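You operate a simulated robot arm through the tools that you are given. There is no shell and no other tool.

You run a simulated two-armed robot. Do the job below in one go: nothing can be reset, and whatever is moved stays where it is left.

JOB
Start the black laptop and put Opening video on the projector.
Fine: open its lid and press On; mark the cue with the arrow keys, press Go, select In 2 on the switcher; start no other cue; the grey laptop keeps playing; all plugs stay.

Only the result counts: the job must be done as asked and must still hold three seconds after the hand-in. Knocking over, shifting, dropping, spilling or breaking anything else fails it. Lids that push on must go on centred and level and be pressed home; caps that screw on are set level and turned clockwise until they are tight.

ROBOT AND FRAMES
Two 7-joint arms with fingered hands on one trunk that stands fixed in place. Base frame: the origin is at the foot of the trunk, x ahead of it, y to its left, z up. Units: cm, rad, N and s.
The left shoulder is at [4.5, 26.9, 89.5], the right one opposite. Each reaches about 129.8 cm from its shoulder. Payload 5 kg a hand.
The tool frame of a hand sits at the grasp point between the pads (the TCP): z along the fingers, y along the line on which they close. The tips reach 4.2 cm beyond it. The gripper opens to 20.8 cm; its body begins 11.9 cm behind the TCP. The gripper is a hand of 4 fingers: y runs from the thumb to the fingers, the wrist lies at [0, 0, -31.7] in the tool frame.
Orientation is told as [roll, pitch, yaw] about the base's x, y, z axes, in that order, counted from this pose: with the fingers straight down and closing along the base's y, the tool's x points along the base's -x, its y along +y and its z along -z.

CONTROLS
- The arms move only by the tool servo_tool. It takes "left_plan", "right_plan" or both (then of equal length, played together; a hand with none holds still); each is a list of rows, each an object of numbers (a shift or turn left out is 0): "x", "y", "z": the shift along the tool's x, y, z in cm; "ax", "ay", "az": the turn, a rotation vector about the tool's x, y, z in rad. In form: [{"x": .., "y": .., "z": .., "ax": .., "ay": .., "az": ..}, ...]. A call has 1 to 20 rows; each row shifts and turns the commanded pose from where the row before left it, along the tool's axes as they then stand. Each row takes 0.2 s and may step no farther than 5 cm and 0.15 rad from the row before; otherwise, the whole call is refused. A pose out of reach is approached as far as the arm can. The call stops where the force on the tool passes 40 N (or 10 N more than at its start, if that is more) or the arm is blocked; 0.2 s more then pass. In this call time passes only in rows, and 0.2 s behind the last. The reply holds the time, the measured pose of the TCP, the force on the tool along the base axes, the opening and the grip force, in the units named above and with some noise, with the torque about the TCP (base axes, N m) and any sound that the robot's microphone picked up.
- Cameras (640 x 400 px; columns grow to the right, rows downward): "scene" is now at [18.72, 7.27, 119.96]; the picture's right is [0.67, -0.74, 0.00], its down [-0.16, -0.15, -0.98] and it looks along [0.72, 0.65, -0.22] (base axes); focal length 214 px, centre (320, 200). "left" rides on the left gripper at [-9.4, 0.1, -14.6] in its tool frame; the picture's right is [-0.02, -1.00, 0.00], its down [0.84, -0.01, -0.54] and it looks along [0.54, -0.01, 0.84] (tool axes); focal length 280 px, centre (320, 200). "right" rides on the right gripper at [9.4, 0.1, -14.6] in its tool frame; the picture's right is [-0.02, 1.00, 0.00], its down [-0.84, -0.01, -0.54] and it looks along [-0.54, -0.01, 0.84] (tool axes); focal length 280 px, centre (320, 200). There is no depth. A picture from a camera that has moved, and an enlarged one, comes with that camera's place and axes in the base frame and with its lens. The place of the scene camera against the robot may be out by one fixed shift of up to 1.8 cm in any direction.
- camera(camera): a new picture of that camera. No time passes.
- move_column(by): moves the trunk up (or, below 0, down) by that many cm; the arms and the scene camera ride with it, the base frame stays. It gives what a move gives, with no picture.
- move_fingers(finger1, finger2, finger3, thumb_bend, hand): sets how far each is bent, from 0 (flat) to 1 (curled in); at 0.3 the hand is open as for a grip, at 0.7 the pads meet at the TCP. One left out holds its place. A second passes; each finger stops where it meets its share of the squeeze, and holds until it gets a number again. It is the only way to open and close the hand. It gives what a move gives, with no picture; readings hold the bend of each and the force on the fingers (four entries, about 0 where the hand has none), thumb and palm.
- head_to(pan, tilt): turns the head with the scene camera to pan (to the left, within 1.396 rad either way) and tilt (down, from -0.506 to 1.204), counted from straight ahead of the robot (the tilt from the chest, where the trunk bows). It gives what a move gives.
- enlarge(camera, box): a new picture of the part [left, top, right, bottom] of that camera's present view, enlarged. No time passes.
- sign_off(): hands the job in; it is judged then, once.

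Places have to be worked out from the pictures, the camera data and where the tool is seen. Open the grippers and draw the arms clear of the work before you hand the job in, unless the task says otherwise.

The tools are called after "Request:" by a JSON object that holds its "fn" and its "kwargs". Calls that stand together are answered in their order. servo_tool: Moves the arms, as the interface text tells. Its arguments: {"type":"object","properties":{"left_plan":{"type":"array","items":{"type":"object","properties":{"x":{"type":"number"},"y":{"type":"number"},"z":{"type":"number"},"ax":{"type":"number"},"ay":{"type":"number"},"az":{"type":"number"}}}},"right_plan":{"type":"array","items":{"type":"object","properties":{"x":{"type":"number"},"y":{"type":"number"},"z":{"type":"number"},"ax":{"type":"number"},"ay":{"type":"number"},"az":{"type":"number"}}}}},"required":[]} The other tools are called the same way: move_column (by) moves the trunk up or down; move_fingers (finger1, finger2, finger3, thumb_bend, hand) moves the fingers one by one; head_to (pan, tilt) turns the head that bears the scene camera; camera (camera) takes a picture; enlarge (camera, box) takes an enlarged picture of a part of a camera's view; sign_off () hands the job in.

At the start:

```text
clock: 0.0
left_eef_pos: [47.43, 54.61, 116.27]
left_orientation: [0.001, -0.002, 0.484]
left_wrist_force: [0.1, 0.2, 0.5]
left_moment: [0.0, 0.0, -0.02]
left_opening: 20.78
left_grip_force: 0.0
left_shape: jaw
left_bend: [0.3, 0.3, 0.3, 0.3]
left_finger forces: [0.1, 0.0, 0.1, 0.0, 0.1, 0.0]
right_eef_pos: [57.08, -0.03, 124.11]
right_orientation: [0.0, -0.001, 0.483]
right_wrist_force: [0.3, -0.1, -0.2]
right_moment: [-0.01, -0.01, 0.0]
right_opening: 20.8
right_grip_force: 0.0
right_shape: jaw
right_bend: [0.3, 0.3, 0.3, 0.3]
right_finger forces: [0.1, 0.0, 0.1, 0.0, 0.0, 0.1]
trunk travel left (down, up): [-27.5, 34.6]
head pan, tilt (commanded): [0.735, 0.222]
```

scene: 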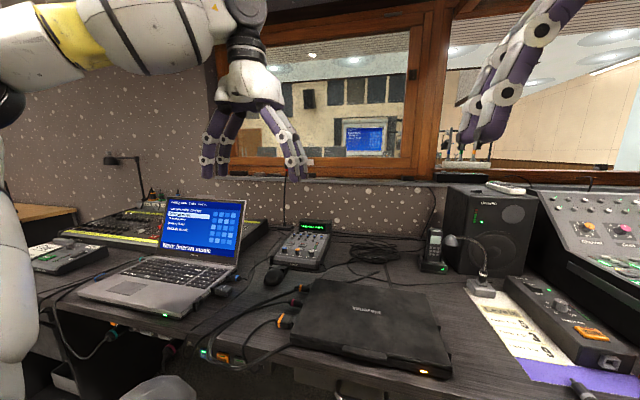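
right: 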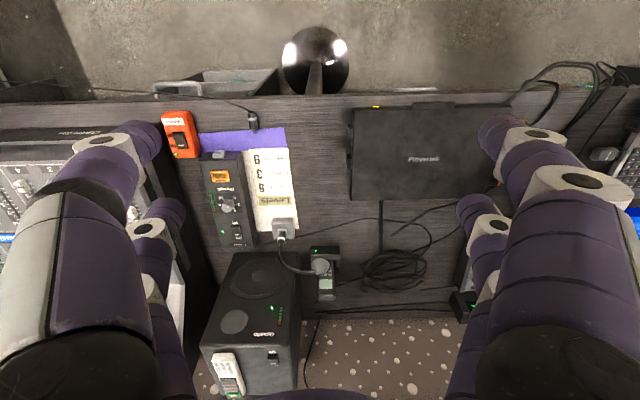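
left: 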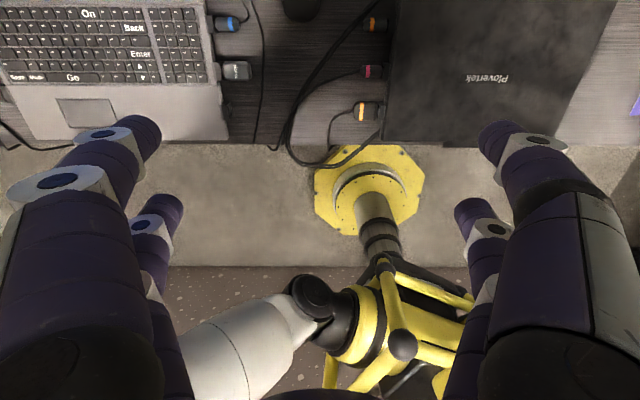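

I start by looking closer at the black laptop, the switcher and the grey laptop in the scene view.

Request:
{"fn": "enlarge", "kwargs": {"camera": "scene", "box": [260, 260, 480, 397]}}

Request:
{"fn": "enlarge", "kwargs": {"camera": "scene", "box": [60, 180, 360, 367]}}

Request:
{"fn": "enlarge", "kwargs": {"camera": "scene", "box": [420, 180, 640, 317]}}

Request:
{"fn": "enlarge", "kwargs": {"camera": "scene", "box": [260, 210, 340, 260]}}

```text
2.91 times, centred on (370, 328) of scene
camera zoom: at [18.72, 7.27, 119.96], right [0.67, -0.74, 0.0], down [-0.16, -0.15, -0.98], along [0.72, 0.65, -0.22], focal length 624 px, centre (174, -174)
```

zoom: 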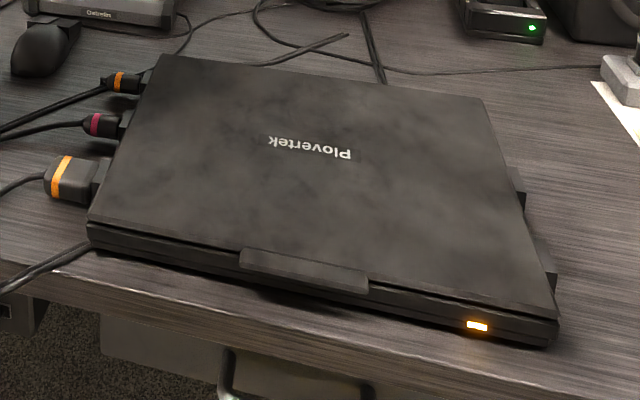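

```text
2.13 times, centred on (210, 274) of scene
camera zoom: at [18.72, 7.27, 119.96], right [0.67, -0.74, 0.0], down [-0.16, -0.15, -0.98], along [0.72, 0.65, -0.22], focal length 458 px, centre (555, 43)
```

zoom: 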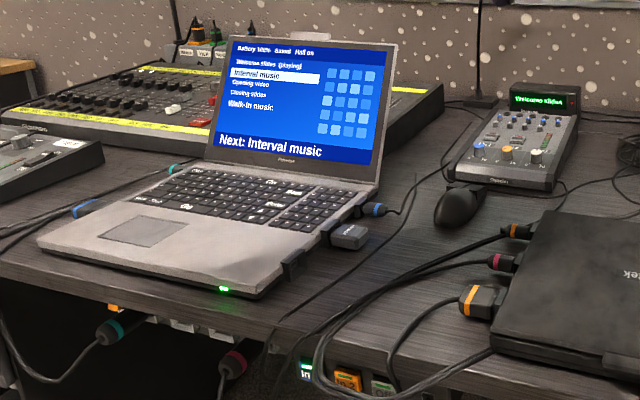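

```text
2.91 times, centred on (530, 248) of scene
camera zoom: at [18.72, 7.27, 119.96], right [0.67, -0.74, 0.0], down [-0.16, -0.15, -0.98], along [0.72, 0.65, -0.22], focal length 624 px, centre (-291, 59)
```

zoom: 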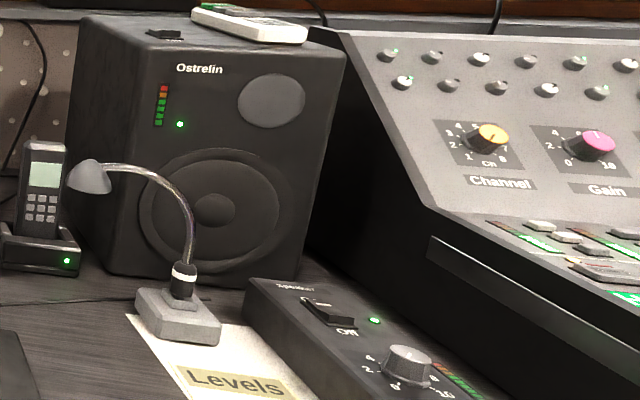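

```text
8.00 times, centred on (300, 235) of scene
camera zoom: at [18.72, 7.27, 119.96], right [0.67, -0.74, 0.0], down [-0.16, -0.15, -0.98], along [0.72, 0.65, -0.22], focal length 1716 px, centre (480, -80)
```

zoom: 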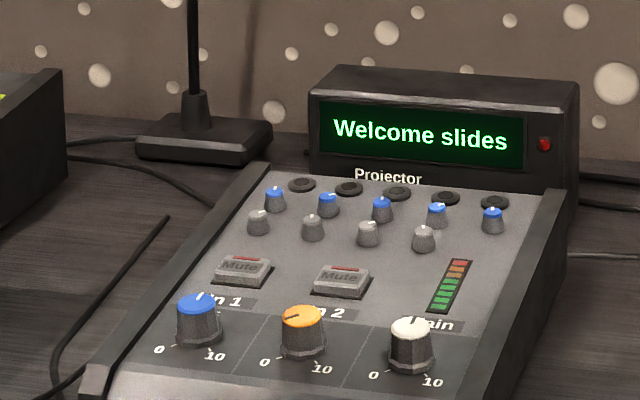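

The small mixer shows "Projector: Welcome slides"; there are labelled sockets or buttons near the desk's front edge. I look closer at these.

Request:
{"fn": "enlarge", "kwargs": {"camera": "scene", "box": [190, 330, 290, 392]}}

Request:
{"fn": "enlarge", "kwargs": {"camera": "scene", "box": [100, 310, 210, 379]}}

Request:
{"fn": "enlarge", "kwargs": {"camera": "scene", "box": [140, 190, 260, 265]}}

Request:
{"fn": "enlarge", "kwargs": {"camera": "scene", "box": [500, 270, 640, 357]}}

Request:
{"fn": "enlarge", "kwargs": {"camera": "scene", "box": [330, 110, 400, 154]}}

```text
6.40 times, centred on (240, 361) of scene
camera zoom: at [18.72, 7.27, 119.96], right [0.67, -0.74, 0.0], down [-0.16, -0.15, -0.98], along [0.72, 0.65, -0.22], focal length 1373 px, centre (832, -830)
```

zoom: 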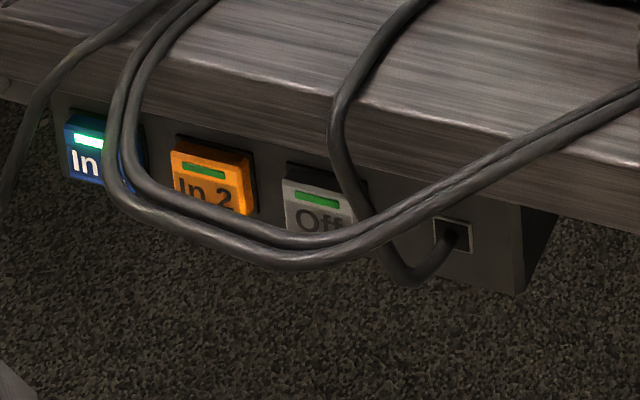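

```text
5.80 times, centred on (155, 344) of scene
camera zoom: at [18.72, 7.27, 119.96], right [0.67, -0.74, 0.0], down [-0.16, -0.15, -0.98], along [0.72, 0.65, -0.22], focal length 1243 px, centre (1276, -638)
```

zoom: 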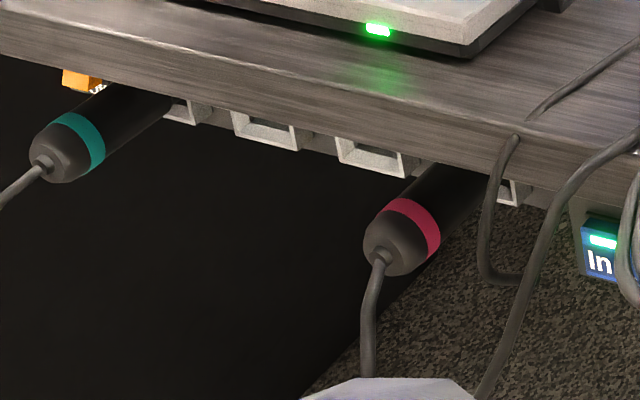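

```text
5.33 times, centred on (200, 228) of scene
camera zoom: at [18.72, 7.27, 119.96], right [0.67, -0.74, 0.0], down [-0.16, -0.15, -0.98], along [0.72, 0.65, -0.22], focal length 1144 px, centre (960, 53)
```

zoom: 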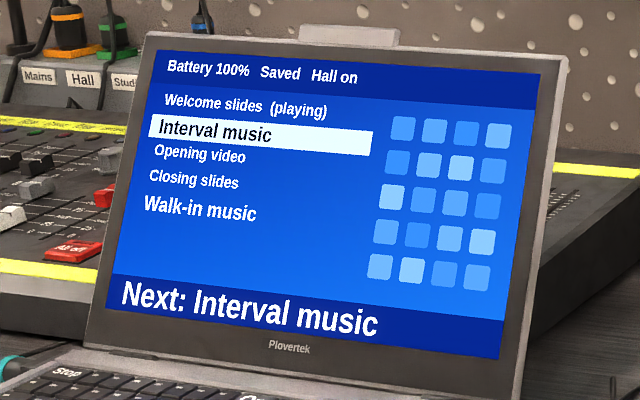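

```text
4.57 times, centred on (570, 314) of scene
camera zoom: at [18.72, 7.27, 119.96], right [0.67, -0.74, 0.0], down [-0.16, -0.15, -0.98], along [0.72, 0.65, -0.22], focal length 980 px, centre (-823, -319)
```

zoom: 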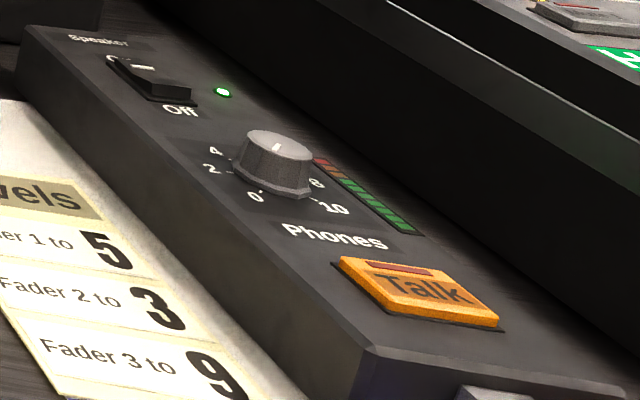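

```text
9.09 times, centred on (365, 132) of scene
camera zoom: at [18.72, 7.27, 119.96], right [0.67, -0.74, 0.0], down [-0.16, -0.15, -0.98], along [0.72, 0.65, -0.22], focal length 1950 px, centre (-89, 818)
```

zoom: 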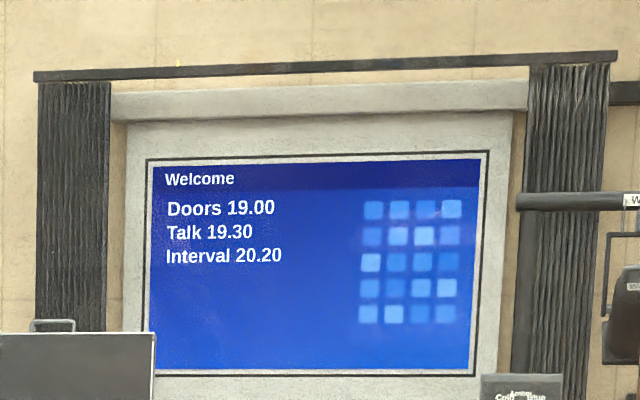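

The switcher is the box under the desk's front edge (In 1 lit, In 2 orange, Off). I look at the grey laptop's keyboard and at the black laptop from the hand cameras to learn sizes.

Request:
{"fn": "enlarge", "kwargs": {"camera": "left", "box": [0, 0, 240, 150]}}

Request:
{"fn": "enlarge", "kwargs": {"camera": "left", "box": [300, 0, 640, 200]}}

Request:
{"fn": "enlarge", "kwargs": {"camera": "right", "box": [330, 80, 640, 280]}}

Request:
{"fn": "enlarge", "kwargs": {"camera": "scene", "box": [180, 60, 340, 200]}}

```text
2.67 times, centred on (120, 75) of left
camera zoom: at [55.73, 58.97, 130.99], right [0.48, -0.88, 0.0], down [-0.74, -0.4, 0.54], along [-0.47, -0.26, -0.84], focal length 748 px, centre (853, 533)
```

zoom: 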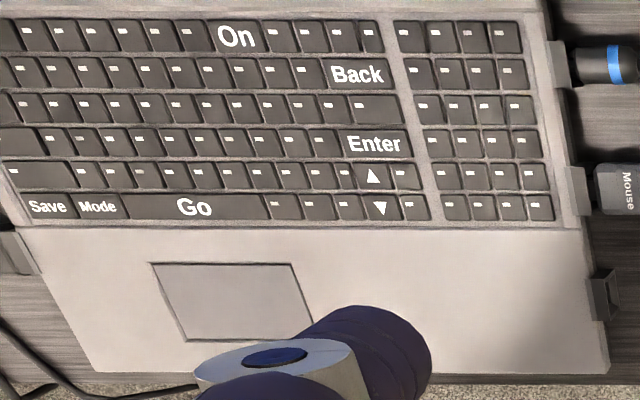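

```text
1.88 times, centred on (470, 100) of left
camera zoom: at [55.73, 58.97, 130.99], right [0.48, -0.88, 0.0], down [-0.74, -0.4, 0.54], along [-0.47, -0.26, -0.84], focal length 528 px, centre (38, 388)
```

zoom: 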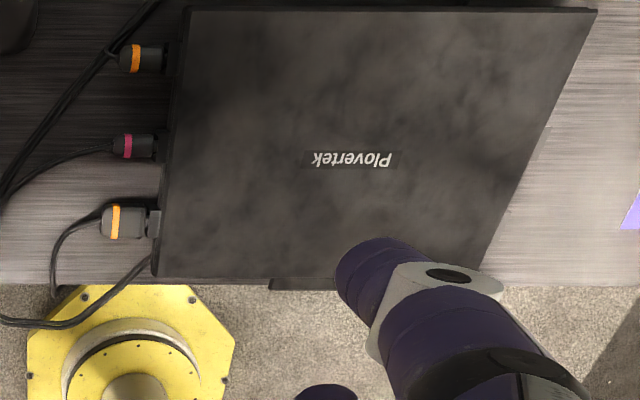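

```text
2.00 times, centred on (485, 180) of right
camera zoom: at [48.84, -4.3, 138.77], right [-0.45, 0.89, 0.0], down [0.75, 0.38, 0.54], along [0.48, 0.24, -0.84], focal length 561 px, centre (-10, 240)
```

zoom: 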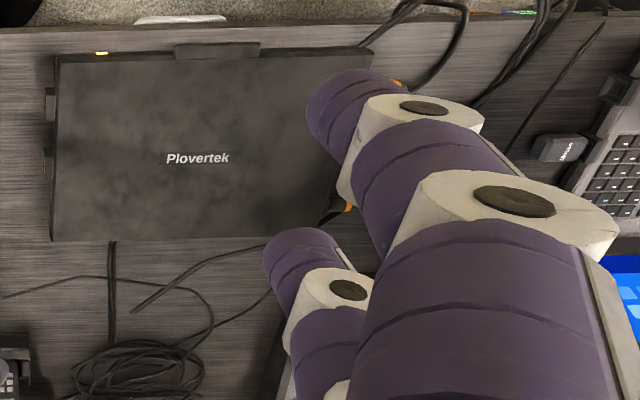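

```text
2.86 times, centred on (260, 130) of scene
camera zoom: at [18.72, 7.27, 119.96], right [0.67, -0.74, 0.0], down [-0.16, -0.15, -0.98], along [0.72, 0.65, -0.22], focal length 613 px, centre (491, 400)
```

zoom: 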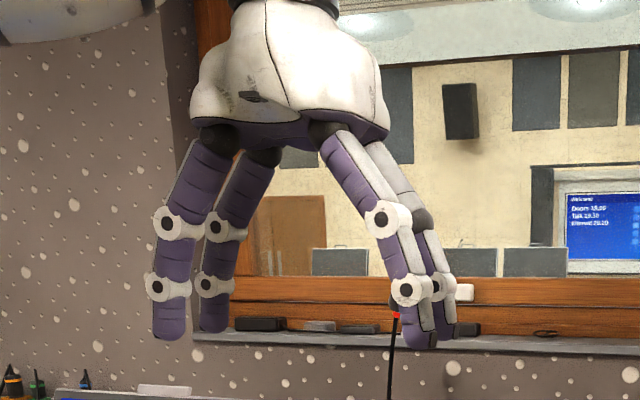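

The keyboard of the grey laptop shows the key layout (On, Back, Enter, arrows, Go). The black lid's top is at about z=80.5, its front tab is centred near (52,25). Next I learn the hand: I curl three digits of the right hand and flatten finger1 and turn the head to look at it.

Request:
{"fn": "move_fingers", "kwargs": {"hand": "right", "finger1": 0.3, "finger2": 1.0, "finger3": 1.0, "thumb_bend": 1.0}}

Request:
{"fn": "head_to", "kwargs": {"pan": -0.1, "tilt": 0.1}}

Request:
{"fn": "camera", "kwargs": {"camera": "scene"}}

Request:
{"fn": "camera", "kwargs": {"camera": "right"}}

```text
clock: 1.0
left_eef_pos: [47.42, 54.48, 116.26]
left_orientation: [0.001, -0.001, 0.484]
left_wrist_force: [0.3, -0.6, -0.6]
left_moment: [-0.02, 0.03, -0.01]
left_opening: 20.75
left_grip_force: 0.1
left_shape: jaw
left_bend: [0.3, 0.3, 0.3, 0.3]
left_finger forces: [0.1, 0.0, 0.0, 0.0, 0.0, 0.1]
right_eef_pos: [57.13, -0.08, 124.11]
right_orientation: [0.002, 0.0, 0.483]
right_wrist_force: [0.3, -0.1, -0.2]
right_moment: [0.02, 0.0, 0.02]
right_opening: 8.1
right_grip_force: 0.0
right_shape: fingers
right_bend: [0.3, 0.72, 0.72, 1.0]
right_finger forces: [0.0, 0.0, 0.1, 0.0, 0.1, 0.0]
trunk travel left (down, up): [-27.5, 34.6]
head pan, tilt (commanded): [0.735, 0.222]
```

```text
clock: 2.2
left_eef_pos: [47.51, 54.55, 116.27]
left_orientation: [0.002, -0.002, 0.483]
left_wrist_force: [0.5, 0.4, -0.2]
left_moment: [0.02, 0.0, 0.01]
left_opening: 20.78
left_grip_force: 0.1
left_shape: jaw
left_bend: [0.3, 0.3, 0.3, 0.3]
left_finger forces: [0.0, 0.1, 0.1, 0.1, 0.0, 0.0]
right_eef_pos: [57.18, 0.04, 124.04]
right_orientation: [0.001, 0.0, 0.483]
right_wrist_force: [0.4, 0.7, 0.3]
right_moment: [0.01, 0.01, -0.01]
right_opening: 8.08
right_grip_force: 0.1
right_shape: fingers
right_bend: [0.3, 0.72, 0.72, 1.0]
right_finger forces: [0.1, 0.1, 0.0, 0.0, 0.1, 0.1]
trunk travel left (down, up): [-27.5, 34.6]
head pan, tilt (commanded): [-0.099, 0.099]
```

```text
taken
camera scene: at [20.96, 0.1, 121.1], right [-0.1, -1.0, 0.0], down [-0.1, 0.01, -0.99], along [0.99, -0.1, -0.1], focal length 214 px, centre (320, 200)
```

scene: 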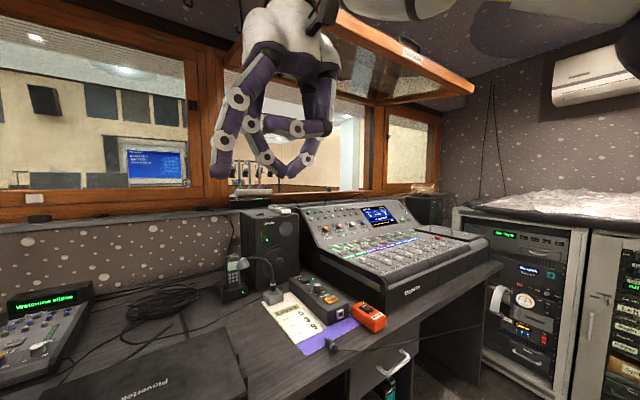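

```text
taken
camera right: at [48.84, -4.3, 138.77], right [-0.45, 0.89, 0.0], down [0.75, 0.38, 0.54], along [0.48, 0.24, -0.84], focal length 280 px, centre (320, 200)
```

right: 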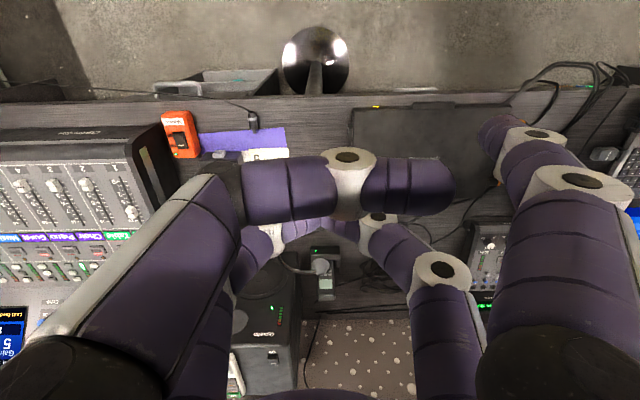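

Finger1 stays out while the others curled. I enlarge the views to see which digit is where.

Request:
{"fn": "enlarge", "kwargs": {"camera": "scene", "box": [180, 0, 380, 200]}}

Request:
{"fn": "enlarge", "kwargs": {"camera": "right", "box": [160, 80, 640, 380]}}

```text
2.00 times, centred on (280, 100) of scene
camera zoom: at [20.96, 0.1, 121.1], right [-0.1, -1.0, 0.0], down [-0.1, 0.01, -0.99], along [0.99, -0.1, -0.1], focal length 429 px, centre (400, 400)
```

zoom: 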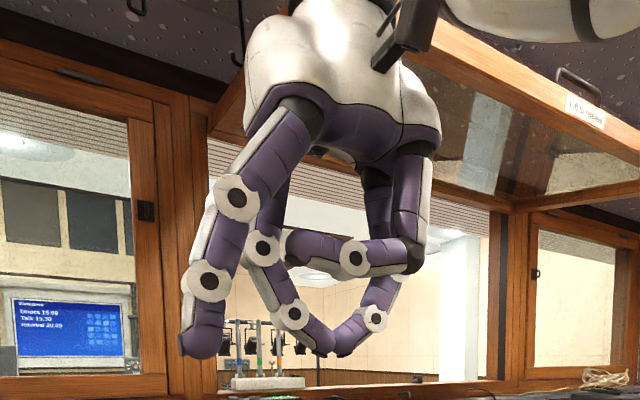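

```text
1.33 times, centred on (400, 230) of right
camera zoom: at [48.84, -4.3, 138.77], right [-0.45, 0.89, 0.0], down [0.75, 0.38, 0.54], along [0.48, 0.24, -0.84], focal length 374 px, centre (213, 160)
```

zoom: 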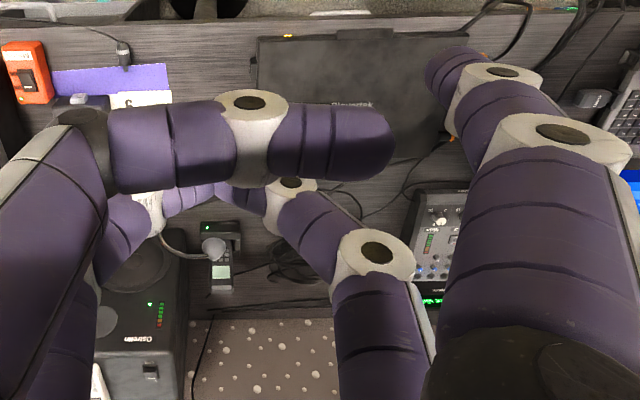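

The layout is two pairs: finger1 and thumb on the camera side, the other two on the far side; finger2/3 met each other at 0.72. I try finger3 opening first so that finger2 can curl fully, then curl finger3 after, and flatten finger1 to see its shape.

Request:
{"fn": "move_fingers", "kwargs": {"hand": "right", "finger3": 0.0, "finger2": 1.0}}

Request:
{"fn": "move_fingers", "kwargs": {"hand": "right", "finger3": 1.0, "finger1": 0.15}}

Request:
{"fn": "enlarge", "kwargs": {"camera": "scene", "box": [180, 0, 380, 200]}}

Request:
{"fn": "camera", "kwargs": {"camera": "right"}}

```text
clock: 3.2
left_eef_pos: [47.44, 54.61, 116.44]
left_orientation: [0.0, -0.002, 0.482]
left_wrist_force: [-0.2, 0.5, 0.6]
left_moment: [0.01, -0.02, 0.01]
left_opening: 20.77
left_grip_force: 0.0
left_shape: jaw
left_bend: [0.3, 0.3, 0.3, 0.3]
left_finger forces: [0.1, 0.1, 0.1, 0.0, 0.0, 0.0]
right_eef_pos: [57.19, -0.1, 124.1]
right_orientation: [0.0, 0.001, 0.484]
right_wrist_force: [0.6, 0.4, -0.2]
right_moment: [-0.01, -0.01, 0.05]
right_opening: 8.08
right_grip_force: 0.0
right_shape: fingers
right_bend: [0.3, 1.0, 0.0, 1.0]
right_finger forces: [0.0, 0.1, 0.0, 0.0, 0.0, 0.1]
trunk travel left (down, up): [-27.5, 34.6]
head pan, tilt (commanded): [-0.099, 0.099]
```

```text
clock: 4.2
left_eef_pos: [47.47, 54.48, 116.3]
left_orientation: [-0.001, -0.001, 0.484]
left_wrist_force: [0.3, -0.3, -0.1]
left_moment: [-0.01, 0.01, 0.0]
left_opening: 20.76
left_grip_force: 0.0
left_shape: jaw
left_bend: [0.3, 0.3, 0.3, 0.3]
left_finger forces: [0.0, 0.0, 0.0, 0.1, 0.2, 0.1]
right_eef_pos: [57.13, -0.06, 124.2]
right_orientation: [0.0, 0.001, 0.484]
right_wrist_force: [-0.1, -0.1, 0.1]
right_moment: [0.01, -0.01, -0.01]
right_opening: 9.32
right_grip_force: 0.0
right_shape: fingers
right_bend: [0.15, 1.0, 0.86, 1.0]
right_finger forces: [0.0, 0.1, 0.0, 0.0, 0.1, 0.0]
trunk travel left (down, up): [-27.5, 34.6]
head pan, tilt (commanded): [-0.099, 0.099]
```

```text
2.00 times, centred on (280, 100) of scene
camera zoom: at [20.96, 0.1, 121.1], right [-0.1, -1.0, 0.0], down [-0.1, 0.01, -1.0], along [0.99, -0.1, -0.1], focal length 429 px, centre (400, 400)
```

zoom: 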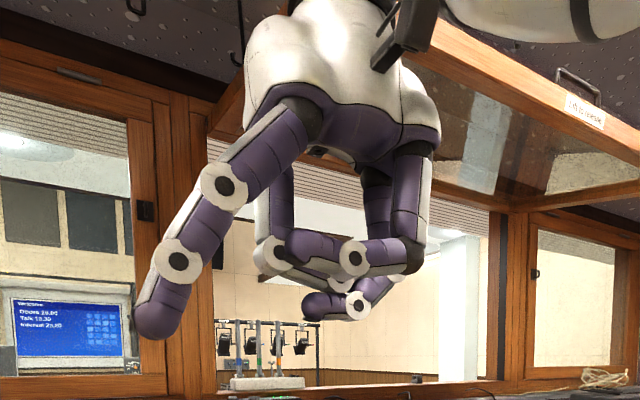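

```text
taken
camera right: at [48.84, -4.31, 138.77], right [-0.45, 0.89, 0.0], down [0.75, 0.38, 0.54], along [0.48, 0.24, -0.84], focal length 280 px, centre (320, 200)
```

right: 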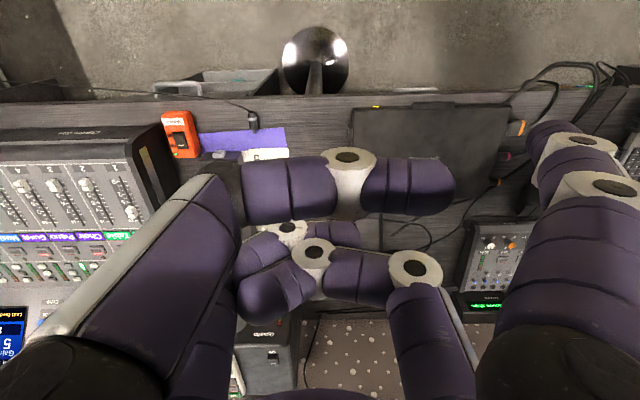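

Finger1 alone now stands clear of the three curled digits, good for pressing. I turn the head toward the laptop's front to study the tab and the edge in detail.

Request:
{"fn": "head_to", "kwargs": {"pan": 0.45, "tilt": 0.65}}

Request:
{"fn": "camera", "kwargs": {"camera": "scene"}}

Request:
{"fn": "enlarge", "kwargs": {"camera": "scene", "box": [250, 180, 450, 305]}}

```text
clock: 5.1
left_eef_pos: [47.48, 54.47, 116.39]
left_orientation: [0.0, -0.003, 0.481]
left_wrist_force: [0.8, -0.7, 0.4]
left_moment: [0.0, 0.02, 0.01]
left_opening: 20.76
left_grip_force: 0.1
left_shape: jaw
left_bend: [0.3, 0.3, 0.3, 0.3]
left_finger forces: [0.0, 0.0, 0.0, 0.0, 0.0, 0.1]
right_eef_pos: [57.13, -0.1, 124.11]
right_orientation: [-0.001, -0.002, 0.483]
right_wrist_force: [-0.6, -0.8, -0.6]
right_moment: [0.0, -0.01, -0.02]
right_opening: 9.35
right_grip_force: 0.0
right_shape: fingers
right_bend: [0.15, 1.0, 0.86, 1.0]
right_finger forces: [0.0, 0.1, 0.0, 0.1, 0.0, 0.0]
trunk travel left (down, up): [-27.5, 34.6]
head pan, tilt (commanded): [0.45, 0.649]
```

```text
taken
camera scene: at [19.62, 4.78, 116.06], right [0.43, -0.9, 0.0], down [-0.54, -0.26, -0.8], along [0.72, 0.35, -0.6], focal length 214 px, centre (320, 200)
```

scene: 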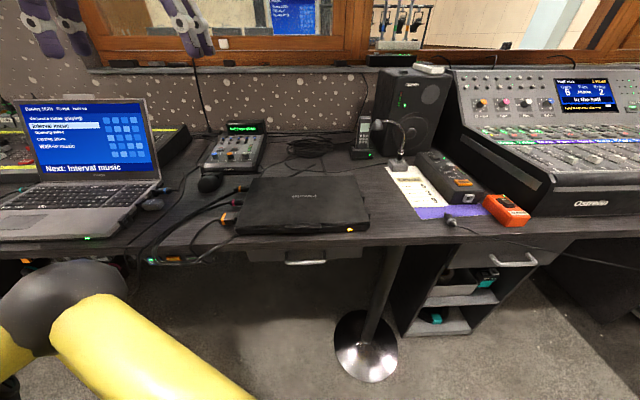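

```text
3.20 times, centred on (350, 242) of scene
camera zoom: at [19.62, 4.78, 116.06], right [0.43, -0.9, 0.0], down [-0.54, -0.26, -0.8], along [0.72, 0.35, -0.6], focal length 686 px, centre (224, 64)
```

zoom: 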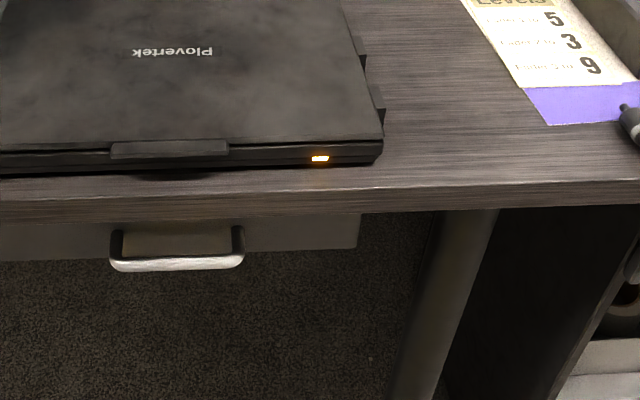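

I zoom in further on the tab at the lid's front edge.

Request:
{"fn": "enlarge", "kwargs": {"camera": "scene", "box": [230, 210, 330, 272]}}

Request:
{"fn": "enlarge", "kwargs": {"camera": "scene", "box": [300, 205, 380, 255]}}

Request:
{"fn": "enlarge", "kwargs": {"camera": "scene", "box": [130, 220, 250, 295]}}

```text
6.40 times, centred on (280, 241) of scene
camera zoom: at [19.62, 4.78, 116.06], right [0.43, -0.9, 0.0], down [-0.54, -0.26, -0.8], along [0.72, 0.35, -0.6], focal length 1373 px, centre (576, -62)
```

zoom: 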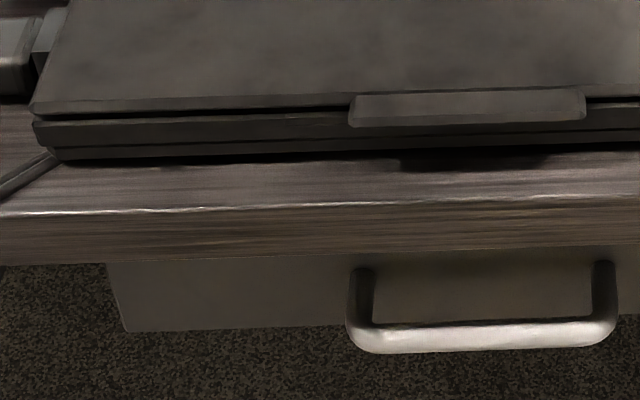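

```text
8.00 times, centred on (340, 230) of scene
camera zoom: at [19.62, 4.78, 116.06], right [0.43, -0.9, 0.0], down [-0.54, -0.26, -0.8], along [0.72, 0.35, -0.6], focal length 1716 px, centre (160, -40)
```

zoom: 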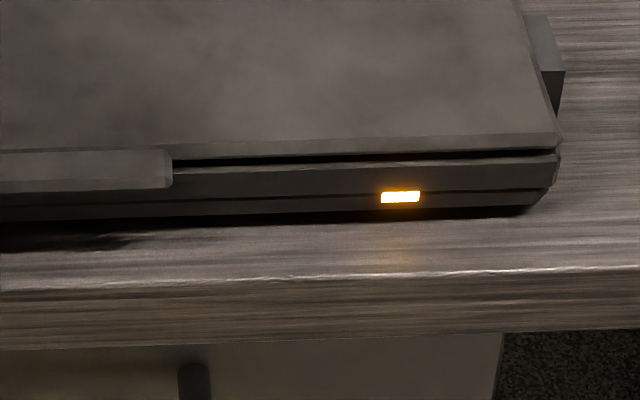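

```text
5.33 times, centred on (190, 258) of scene
camera zoom: at [19.62, 4.78, 116.06], right [0.43, -0.9, 0.0], down [-0.54, -0.26, -0.8], along [0.72, 0.35, -0.6], focal length 1144 px, centre (1013, -107)
```

zoom: 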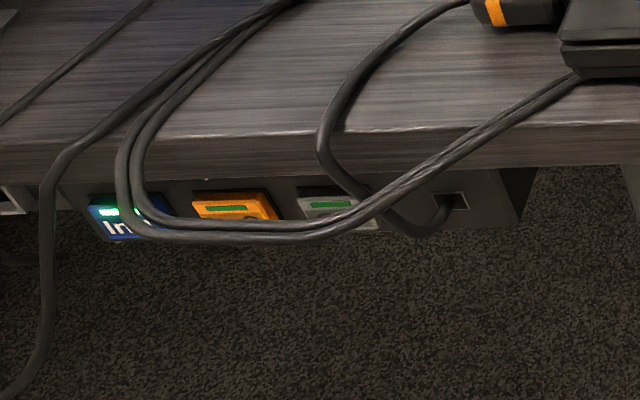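

The lid is thin with a tab overhanging the front; wrist-camera triangulation puts the lid top at z≈78.9, laptop yaw ≈0.5. I turn the right hand about its axis so that its y points away from me (thumb toward me, finger1 far), staying high up.

Request:
{"fn": "servo_tool", "kwargs": {"right_plan": [{"az": 0.15}, {"az": 0.15}, {"az": 0.15}, {"az": 0.15}, {"az": 0.15}, {"az": 0.15}, {"az": 0.15}, {"az": 0.15}, {"az": 0.15}, {"az": 0.15}, {"az": 0.053}]}}

Request:
{"fn": "camera", "kwargs": {"camera": "right"}}

Request:
{"fn": "camera", "kwargs": {"camera": "scene"}}

```text
clock: 7.5
left_eef_pos: [47.33, 54.5, 116.4]
left_orientation: [-0.002, -0.002, 0.485]
left_wrist_force: [-0.8, -0.6, 0.3]
left_moment: [0.06, 0.01, 0.03]
left_opening: 20.77
left_grip_force: 0.1
left_shape: jaw
left_bend: [0.3, 0.3, 0.3, 0.3]
left_finger forces: [0.0, 0.1, 0.0, 0.0, 0.2, 0.0]
right_eef_pos: [57.4, -0.92, 124.0]
right_orientation: [0.002, -0.001, -0.845]
right_wrist_force: [0.2, 0.7, -0.5]
right_moment: [0.09, 0.02, 0.0]
right_opening: 9.34
right_grip_force: 0.0
right_shape: fingers
right_bend: [0.15, 1.0, 0.86, 1.0]
right_finger forces: [0.1, 0.0, 0.0, 0.0, 0.1, 0.0]
right hand out of reach, approached as far as the arm can: row 9, 10, 11
trunk travel left (down, up): [-27.5, 34.6]
head pan, tilt (commanded): [0.45, 0.649]
```

```text
taken
camera right: at [51.32, 6.18, 138.66], right [0.76, 0.65, 0.0], down [0.55, -0.64, 0.54], along [0.35, -0.41, -0.84], focal length 280 px, centre (320, 200)
```

right: 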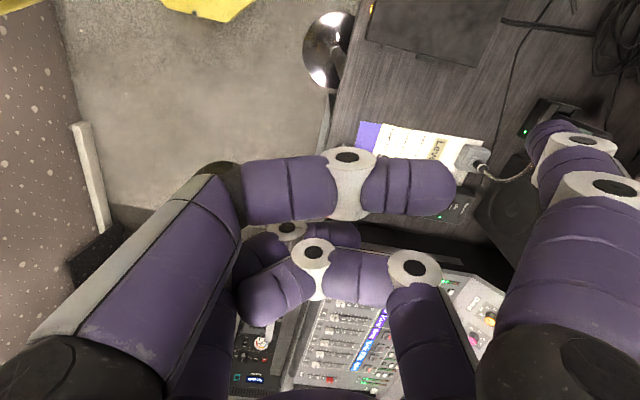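

```text
taken
camera scene: at [19.61, 4.75, 116.05], right [0.44, -0.9, 0.0], down [-0.54, -0.26, -0.8], along [0.72, 0.35, -0.6], focal length 214 px, centre (320, 200)
```

scene: 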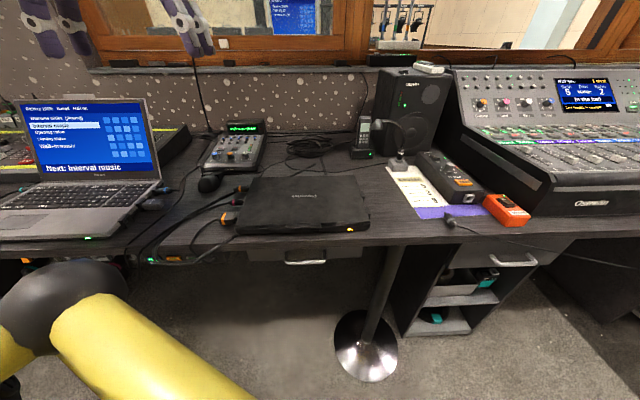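

The wrist runs out at yaw −0.845. I turn it the other way instead (tool y toward me, so finger1 is nearest me and the thumb is far).

Request:
{"fn": "servo_tool", "kwargs": {"right_plan": [{"az": -0.15}, {"az": -0.15}, {"az": -0.15}, {"az": -0.15}, {"az": -0.15}, {"az": -0.15}, {"az": -0.15}, {"az": -0.15}, {"az": -0.15}, {"az": -0.15}, {"az": -0.15}, {"az": -0.15}, {"az": -0.15}, {"az": -0.15}, {"az": -0.15}, {"az": -0.15}, {"az": -0.15}, {"az": -0.15}, {"az": -0.15}, {"az": -0.15}]}}

Request:
{"fn": "camera", "kwargs": {"camera": "right"}}

```text
clock: 11.7
left_eef_pos: [47.48, 54.42, 116.29]
left_orientation: [-0.001, -0.001, 0.483]
left_wrist_force: [-0.9, -0.1, -0.3]
left_moment: [0.05, 0.0, 0.03]
left_opening: 20.78
left_grip_force: 0.0
left_shape: jaw
left_bend: [0.3, 0.3, 0.3, 0.3]
left_finger forces: [0.1, 0.0, 0.0, 0.0, 0.0, 0.1]
right_eef_pos: [57.28, -0.73, 124.06]
right_orientation: [-0.002, 0.002, 2.155]
right_wrist_force: [-0.1, -0.2, -0.7]
right_moment: [0.02, -0.02, -0.01]
right_opening: 9.36
right_grip_force: 0.1
right_shape: fingers
right_bend: [0.15, 1.0, 0.86, 1.0]
right_finger forces: [0.0, 0.0, 0.2, 0.0, 0.1, 0.0]
trunk travel left (down, up): [-27.5, 34.6]
head pan, tilt (commanded): [0.45, 0.649]
```

```text
taken
camera right: at [62.49, -8.74, 138.74], right [-0.84, -0.54, 0.0], down [-0.46, 0.71, 0.54], along [-0.29, 0.45, -0.84], focal length 280 px, centre (320, 200)
```

right: 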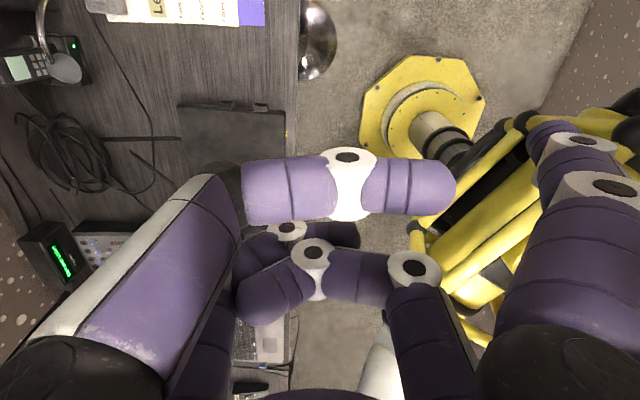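

Yaw is now 2.155 with tool y toward me. I bend finger1 to 0.7 to see what kind of hook it makes for the tab.

Request:
{"fn": "move_fingers", "kwargs": {"hand": "right", "finger1": 0.7}}

Request:
{"fn": "camera", "kwargs": {"camera": "right"}}

Request:
{"fn": "head_to", "kwargs": {"pan": 0.0, "tilt": 0.1}}

Request:
{"fn": "enlarge", "kwargs": {"camera": "scene", "box": [220, 40, 440, 260]}}

```text
clock: 12.7
left_eef_pos: [47.47, 54.56, 116.33]
left_orientation: [0.0, -0.003, 0.483]
left_wrist_force: [-0.1, -0.2, 0.2]
left_moment: [0.0, -0.03, 0.0]
left_opening: 20.78
left_grip_force: 0.0
left_shape: jaw
left_bend: [0.3, 0.3, 0.3, 0.3]
left_finger forces: [0.1, 0.0, 0.1, 0.1, 0.1, 0.1]
right_eef_pos: [57.37, -0.9, 124.18]
right_orientation: [-0.001, 0.002, 2.153]
right_wrist_force: [-0.2, -0.5, 0.4]
right_moment: [-0.04, 0.0, 0.02]
right_opening: 5.57
right_grip_force: 0.0
right_shape: fingers
right_bend: [0.57, 1.0, 0.86, 1.0]
right_finger forces: [0.0, 0.1, 0.0, 0.0, 0.0, 0.0]
trunk travel left (down, up): [-27.5, 34.6]
head pan, tilt (commanded): [0.45, 0.649]
```

```text
taken
camera right: at [62.47, -8.74, 138.73], right [-0.84, -0.54, 0.0], down [-0.46, 0.71, 0.54], along [-0.29, 0.45, -0.84], focal length 280 px, centre (320, 200)
```

right: 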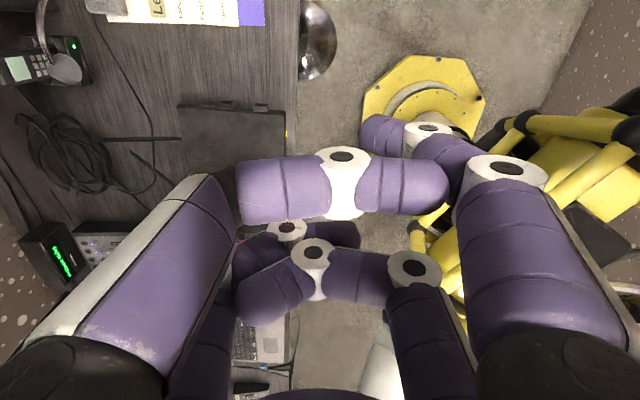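

```text
clock: 13.7
left_eef_pos: [47.55, 54.58, 116.35]
left_orientation: [-0.001, -0.001, 0.484]
left_wrist_force: [0.1, -0.7, 0.3]
left_moment: [0.0, 0.0, 0.03]
left_opening: 20.78
left_grip_force: 0.0
left_shape: jaw
left_bend: [0.3, 0.3, 0.3, 0.3]
left_finger forces: [0.0, 0.0, 0.0, 0.0, 0.0, 0.1]
right_eef_pos: [57.34, -0.86, 124.12]
right_orientation: [-0.001, 0.001, 2.152]
right_wrist_force: [-0.6, 0.1, 0.1]
right_moment: [-0.02, 0.0, -0.05]
right_opening: 5.57
right_grip_force: 0.1
right_shape: fingers
right_bend: [0.57, 1.0, 0.86, 1.0]
right_finger forces: [0.0, 0.0, 0.0, 0.1, 0.1, 0.1]
trunk travel left (down, up): [-27.5, 34.6]
head pan, tilt (commanded): [0.0, 0.099]
```

```text
1.82 times, centred on (330, 150) of scene
camera zoom: at [21.0, 1.02, 121.09], right [0.0, -1.0, 0.0], down [-0.1, 0.0, -0.99], along [0.99, 0.0, -0.1], focal length 390 px, centre (302, 291)
```

zoom: 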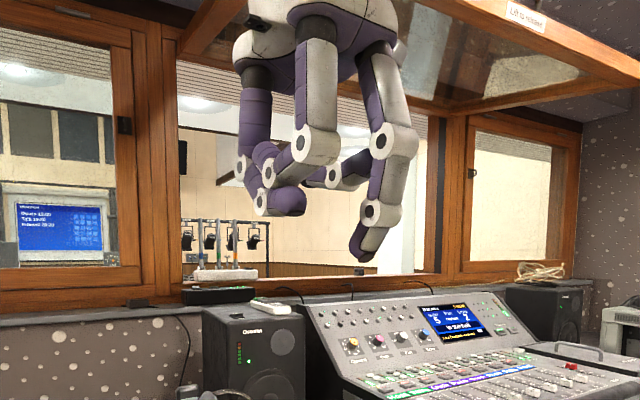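

Finger1 met the curled thumb at 0.57. I open the thumb to 0.3 and bend finger1 to 0.7 for a claw that can straddle the lid's front edge.

Request:
{"fn": "move_fingers", "kwargs": {"hand": "right", "thumb_bend": 0.25}}

Request:
{"fn": "move_fingers", "kwargs": {"hand": "right", "finger1": 0.7}}

Request:
{"fn": "camera", "kwargs": {"camera": "right"}}

Request:
{"fn": "enlarge", "kwargs": {"camera": "scene", "box": [220, 40, 440, 260]}}

```text
clock: 14.7
left_eef_pos: [47.48, 54.53, 116.22]
left_orientation: [-0.001, 0.0, 0.482]
left_wrist_force: [0.1, 1.0, -0.4]
left_moment: [-0.03, -0.03, 0.02]
left_opening: 20.78
left_grip_force: 0.0
left_shape: jaw
left_bend: [0.3, 0.3, 0.3, 0.3]
left_finger forces: [0.0, 0.1, 0.0, 0.0, 0.0, 0.0]
right_eef_pos: [57.35, -0.91, 124.02]
right_orientation: [-0.001, 0.002, 2.153]
right_wrist_force: [0.0, -0.1, -0.1]
right_moment: [0.0, -0.02, 0.01]
right_opening: 12.32
right_grip_force: 0.1
right_shape: fingers
right_bend: [0.7, 1.0, 0.86, 0.25]
right_finger forces: [0.0, 0.0, 0.0, 0.0, 0.1, 0.1]
trunk travel left (down, up): [-27.5, 34.6]
head pan, tilt (commanded): [0.0, 0.099]
```

```text
clock: 15.7
left_eef_pos: [47.5, 54.56, 116.28]
left_orientation: [0.0, -0.002, 0.483]
left_wrist_force: [0.6, -0.4, -0.4]
left_moment: [-0.03, -0.02, -0.03]
left_opening: 20.77
left_grip_force: 0.1
left_shape: jaw
left_bend: [0.3, 0.3, 0.3, 0.3]
left_finger forces: [0.0, 0.0, 0.1, 0.0, 0.0, 0.1]
right_eef_pos: [57.43, -0.82, 124.06]
right_orientation: [-0.002, 0.001, 2.154]
right_wrist_force: [-0.2, 0.2, 0.0]
right_moment: [-0.04, 0.0, 0.03]
right_opening: 12.32
right_grip_force: 0.0
right_shape: fingers
right_bend: [0.7, 1.0, 0.86, 0.25]
right_finger forces: [0.0, 0.0, 0.0, 0.0, 0.1, 0.0]
trunk travel left (down, up): [-27.5, 34.6]
head pan, tilt (commanded): [0.0, 0.099]
```

```text
taken
camera right: at [62.47, -8.74, 138.73], right [-0.84, -0.54, 0.0], down [-0.46, 0.71, 0.54], along [-0.29, 0.45, -0.84], focal length 280 px, centre (320, 200)
```

right: 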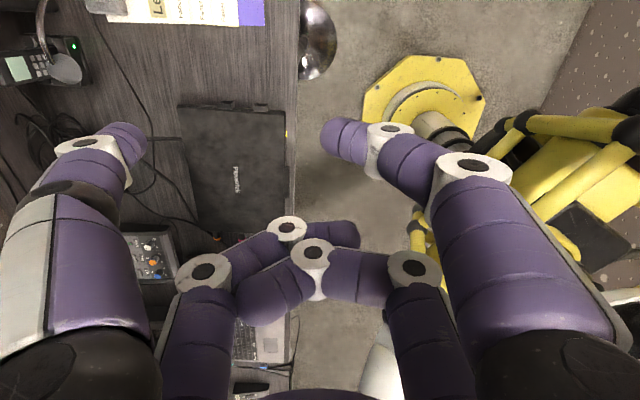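

```text
1.82 times, centred on (330, 150) of scene
camera zoom: at [21.0, 1.01, 121.1], right [0.0, -1.0, 0.0], down [-0.1, 0.0, -1.0], along [1.0, 0.0, -0.1], focal length 390 px, centre (302, 291)
```

zoom: 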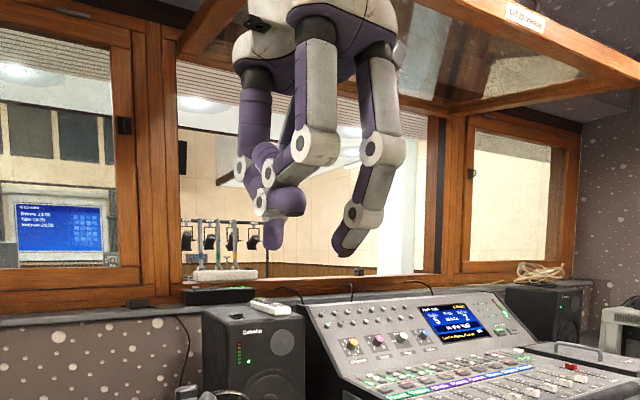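

Finger1's hook is ready (tip near tool y≈0, z≈4, leaning ~30° inward). I shift the left hand out to the left a bit and bring the right hand over to in front of the laptop, still high.

Request:
{"fn": "servo_tool", "kwargs": {"left_plan": [{"y": 4, "z": -1}, {"y": 4, "z": -1}, {"y": 4, "z": -1}, {}, {}, {}, {}], "right_plan": [{"x": -4, "z": 1, "az": 0.086}, {"x": -4, "z": 2}, {"x": -4, "z": 2}, {"x": -4, "z": 2}, {"x": -4, "z": 2}, {"x": -4, "z": 2}, {"x": -3, "y": 0, "z": 2}]}}

Request:
{"fn": "camera", "kwargs": {"camera": "right"}}

Request:
{"fn": "camera", "kwargs": {"camera": "left"}}

```text
clock: 17.3
left_eef_pos: [41.91, 65.19, 119.3]
left_orientation: [0.001, 0.0, 0.483]
left_wrist_force: [0.6, 0.9, 0.1]
left_moment: [-0.08, 0.03, -0.01]
left_opening: 20.8
left_grip_force: 0.1
left_shape: jaw
left_bend: [0.3, 0.3, 0.3, 0.3]
left_finger forces: [0.1, 0.0, 0.0, 0.0, 0.1, 0.0]
right_eef_pos: [44.25, 22.95, 110.85]
right_orientation: [-0.001, 0.002, 2.07]
right_wrist_force: [0.4, 0.5, -0.6]
right_moment: [0.0, 0.08, -0.03]
right_opening: 12.32
right_grip_force: 0.0
right_shape: fingers
right_bend: [0.7, 1.0, 0.86, 0.25]
right_finger forces: [0.0, 0.0, 0.1, 0.0, 0.0, 0.0]
trunk travel left (down, up): [-27.5, 34.6]
head pan, tilt (commanded): [0.0, 0.099]
```

```text
taken
camera right: at [48.61, 14.57, 125.52], right [-0.89, -0.46, 0.0], down [-0.39, 0.75, 0.54], along [-0.25, 0.48, -0.84], focal length 280 px, centre (320, 200)
```

right: 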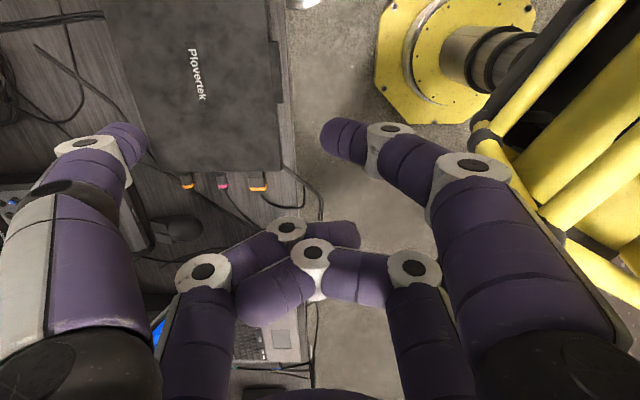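

```text
taken
camera left: at [50.11, 69.65, 133.93], right [0.48, -0.88, 0.0], down [-0.74, -0.4, 0.54], along [-0.47, -0.26, -0.84], focal length 280 px, centre (320, 200)
```

left: 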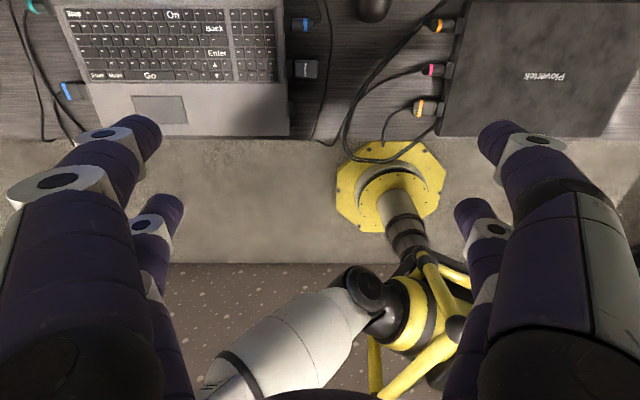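

The right camera now looks straight onto the laptop front. I enlarge it to measure the lid edge, tab and desk edge.

Request:
{"fn": "enlarge", "kwargs": {"camera": "right", "box": [100, 0, 340, 200]}}

Request:
{"fn": "enlarge", "kwargs": {"camera": "right", "box": [240, 0, 320, 200]}}

```text
2.00 times, centred on (220, 100) of right
camera zoom: at [48.61, 14.57, 125.52], right [-0.89, -0.46, 0.0], down [-0.39, 0.75, 0.54], along [-0.25, 0.48, -0.84], focal length 561 px, centre (520, 400)
```

zoom: 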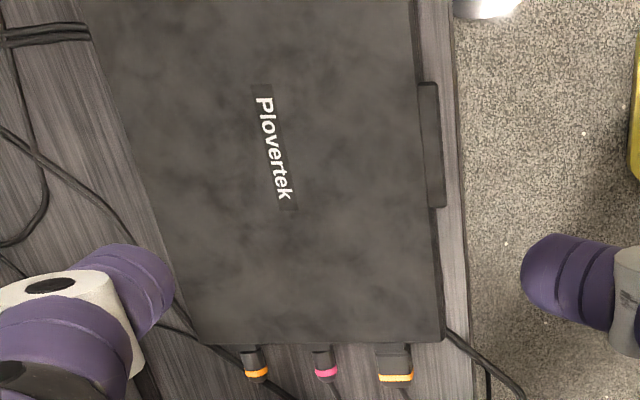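

```text
2.00 times, centred on (280, 100) of right
camera zoom: at [48.61, 14.57, 125.52], right [-0.89, -0.46, 0.0], down [-0.39, 0.75, 0.54], along [-0.25, 0.48, -0.84], focal length 561 px, centre (400, 400)
```

zoom: 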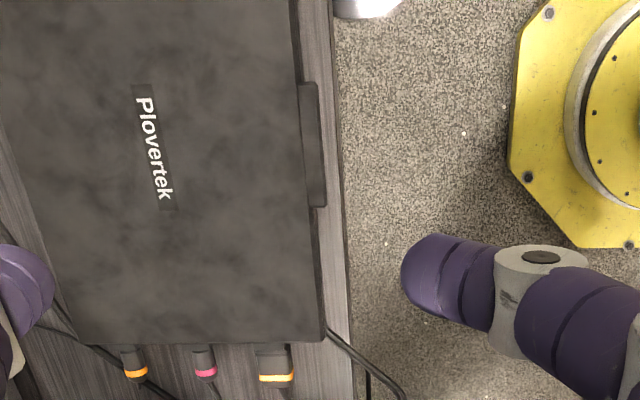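

The tab's front centre is at about (50.9, 23.6), its underside z≈78.3, the desk top ≈76.4, and the desk edge 1.4 cm in front of the tab. I tilt the hand forward by 0.8 rad (wrist toward me) while still high.

Request:
{"fn": "servo_tool", "kwargs": {"right_plan": [{"ax": 0.15}, {"ax": 0.15}, {"ax": 0.15}, {"ax": 0.15}, {"ax": 0.15}, {"ax": 0.05}]}}

Request:
{"fn": "camera", "kwargs": {"camera": "right"}}

Request:
{"fn": "head_to", "kwargs": {"pan": 0.45, "tilt": 0.5}}

Request:
{"fn": "camera", "kwargs": {"camera": "scene"}}

```text
clock: 18.7
left_eef_pos: [41.8, 65.06, 119.3]
left_orientation: [0.0, -0.002, 0.483]
left_wrist_force: [0.1, 0.0, 0.0]
left_moment: [0.0, -0.02, -0.02]
left_opening: 20.79
left_grip_force: 0.0
left_shape: jaw
left_bend: [0.3, 0.3, 0.3, 0.3]
left_finger forces: [0.0, 0.1, 0.0, 0.0, 0.1, 0.0]
right_eef_pos: [44.47, 22.65, 110.92]
right_orientation: [-0.801, 0.001, 2.066]
right_wrist_force: [-0.3, -0.7, -0.1]
right_moment: [0.04, -0.01, -0.01]
right_opening: 12.33
right_grip_force: 0.1
right_shape: fingers
right_bend: [0.7, 1.0, 0.86, 0.25]
right_finger forces: [0.1, 0.0, 0.1, 0.0, 0.1, 0.1]
trunk travel left (down, up): [-27.5, 34.6]
head pan, tilt (commanded): [0.0, 0.099]
```

```text
taken
camera right: at [39.58, 9.35, 121.1], right [-0.62, -0.32, -0.72], down [-0.73, 0.56, 0.38], along [0.28, 0.76, -0.58], focal length 280 px, centre (320, 200)
```

right: 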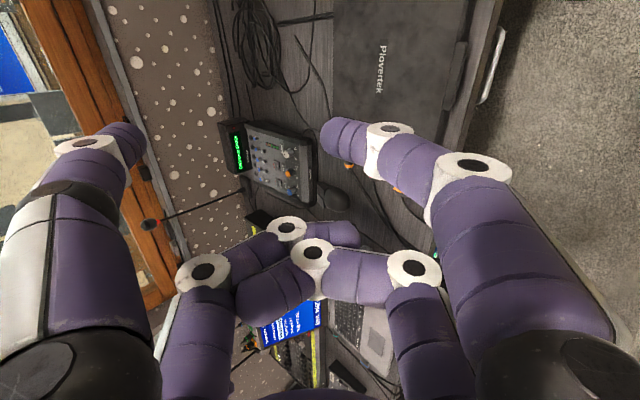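

```text
clock: 19.6
left_eef_pos: [41.9, 65.13, 119.36]
left_orientation: [0.0, -0.002, 0.483]
left_wrist_force: [-0.2, 0.3, -1.0]
left_moment: [-0.01, 0.03, -0.01]
left_opening: 20.78
left_grip_force: 0.0
left_shape: jaw
left_bend: [0.3, 0.3, 0.3, 0.3]
left_finger forces: [0.0, 0.0, 0.0, 0.1, 0.0, 0.0]
right_eef_pos: [44.21, 22.74, 110.95]
right_orientation: [-0.801, 0.001, 2.069]
right_wrist_force: [-0.7, 0.5, 0.7]
right_moment: [-0.01, 0.0, 0.02]
right_opening: 12.3
right_grip_force: 0.0
right_shape: fingers
right_bend: [0.7, 1.0, 0.86, 0.25]
right_finger forces: [0.0, 0.1, 0.0, 0.0, 0.1, 0.0]
trunk travel left (down, up): [-27.5, 34.6]
head pan, tilt (commanded): [0.45, 0.499]
```

```text
taken
camera scene: at [20.38, 3.67, 122.04], right [0.3, -0.95, 0.0], down [0.0, 0.0, -1.0], along [0.95, 0.3, 0.0], focal length 214 px, centre (320, 200)
```

scene: 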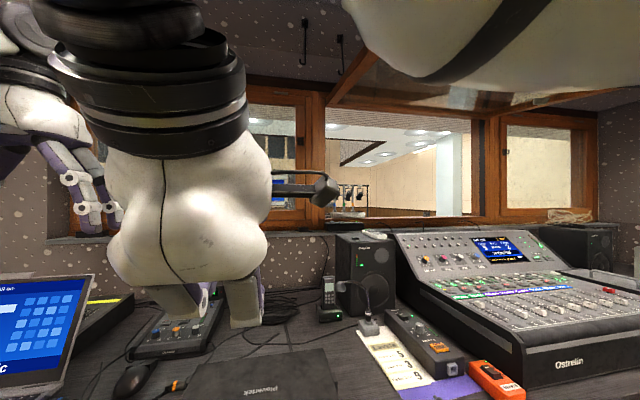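

The head seems to have been stopped short (camera looks along pan≈0.3, tilt 0): the tilted wrist is close to it. I turn the head back to the right and up first.

Request:
{"fn": "head_to", "kwargs": {"pan": 0.0, "tilt": 0.0}}

Request:
{"fn": "camera", "kwargs": {"camera": "scene"}}

```text
clock: 20.5
left_eef_pos: [41.85, 65.08, 119.29]
left_orientation: [-0.001, 0.0, 0.483]
left_wrist_force: [0.3, -0.2, 0.3]
left_moment: [-0.02, -0.03, 0.0]
left_opening: 20.78
left_grip_force: 0.1
left_shape: jaw
left_bend: [0.3, 0.3, 0.3, 0.3]
left_finger forces: [0.0, 0.0, 0.1, 0.0, 0.0, 0.0]
right_eef_pos: [44.2, 22.71, 110.99]
right_orientation: [-0.802, 0.004, 2.07]
right_wrist_force: [-1.2, 0.7, 0.9]
right_moment: [0.0, 0.0, -0.02]
right_opening: 12.33
right_grip_force: 0.1
right_shape: fingers
right_bend: [0.7, 1.0, 0.86, 0.25]
right_finger forces: [0.0, 0.0, 0.0, 0.0, 0.1, 0.0]
trunk travel left (down, up): [-27.5, 34.6]
head pan, tilt (commanded): [0.0, 0.0]
```

```text
taken
camera scene: at [20.79, 1.02, 122.0], right [0.0, -1.0, 0.0], down [0.0, 0.0, -1.0], along [1.0, 0.0, 0.0], focal length 214 px, centre (320, 200)
```

scene: 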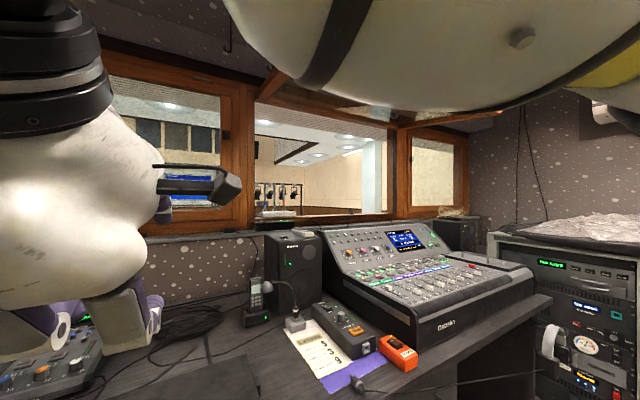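

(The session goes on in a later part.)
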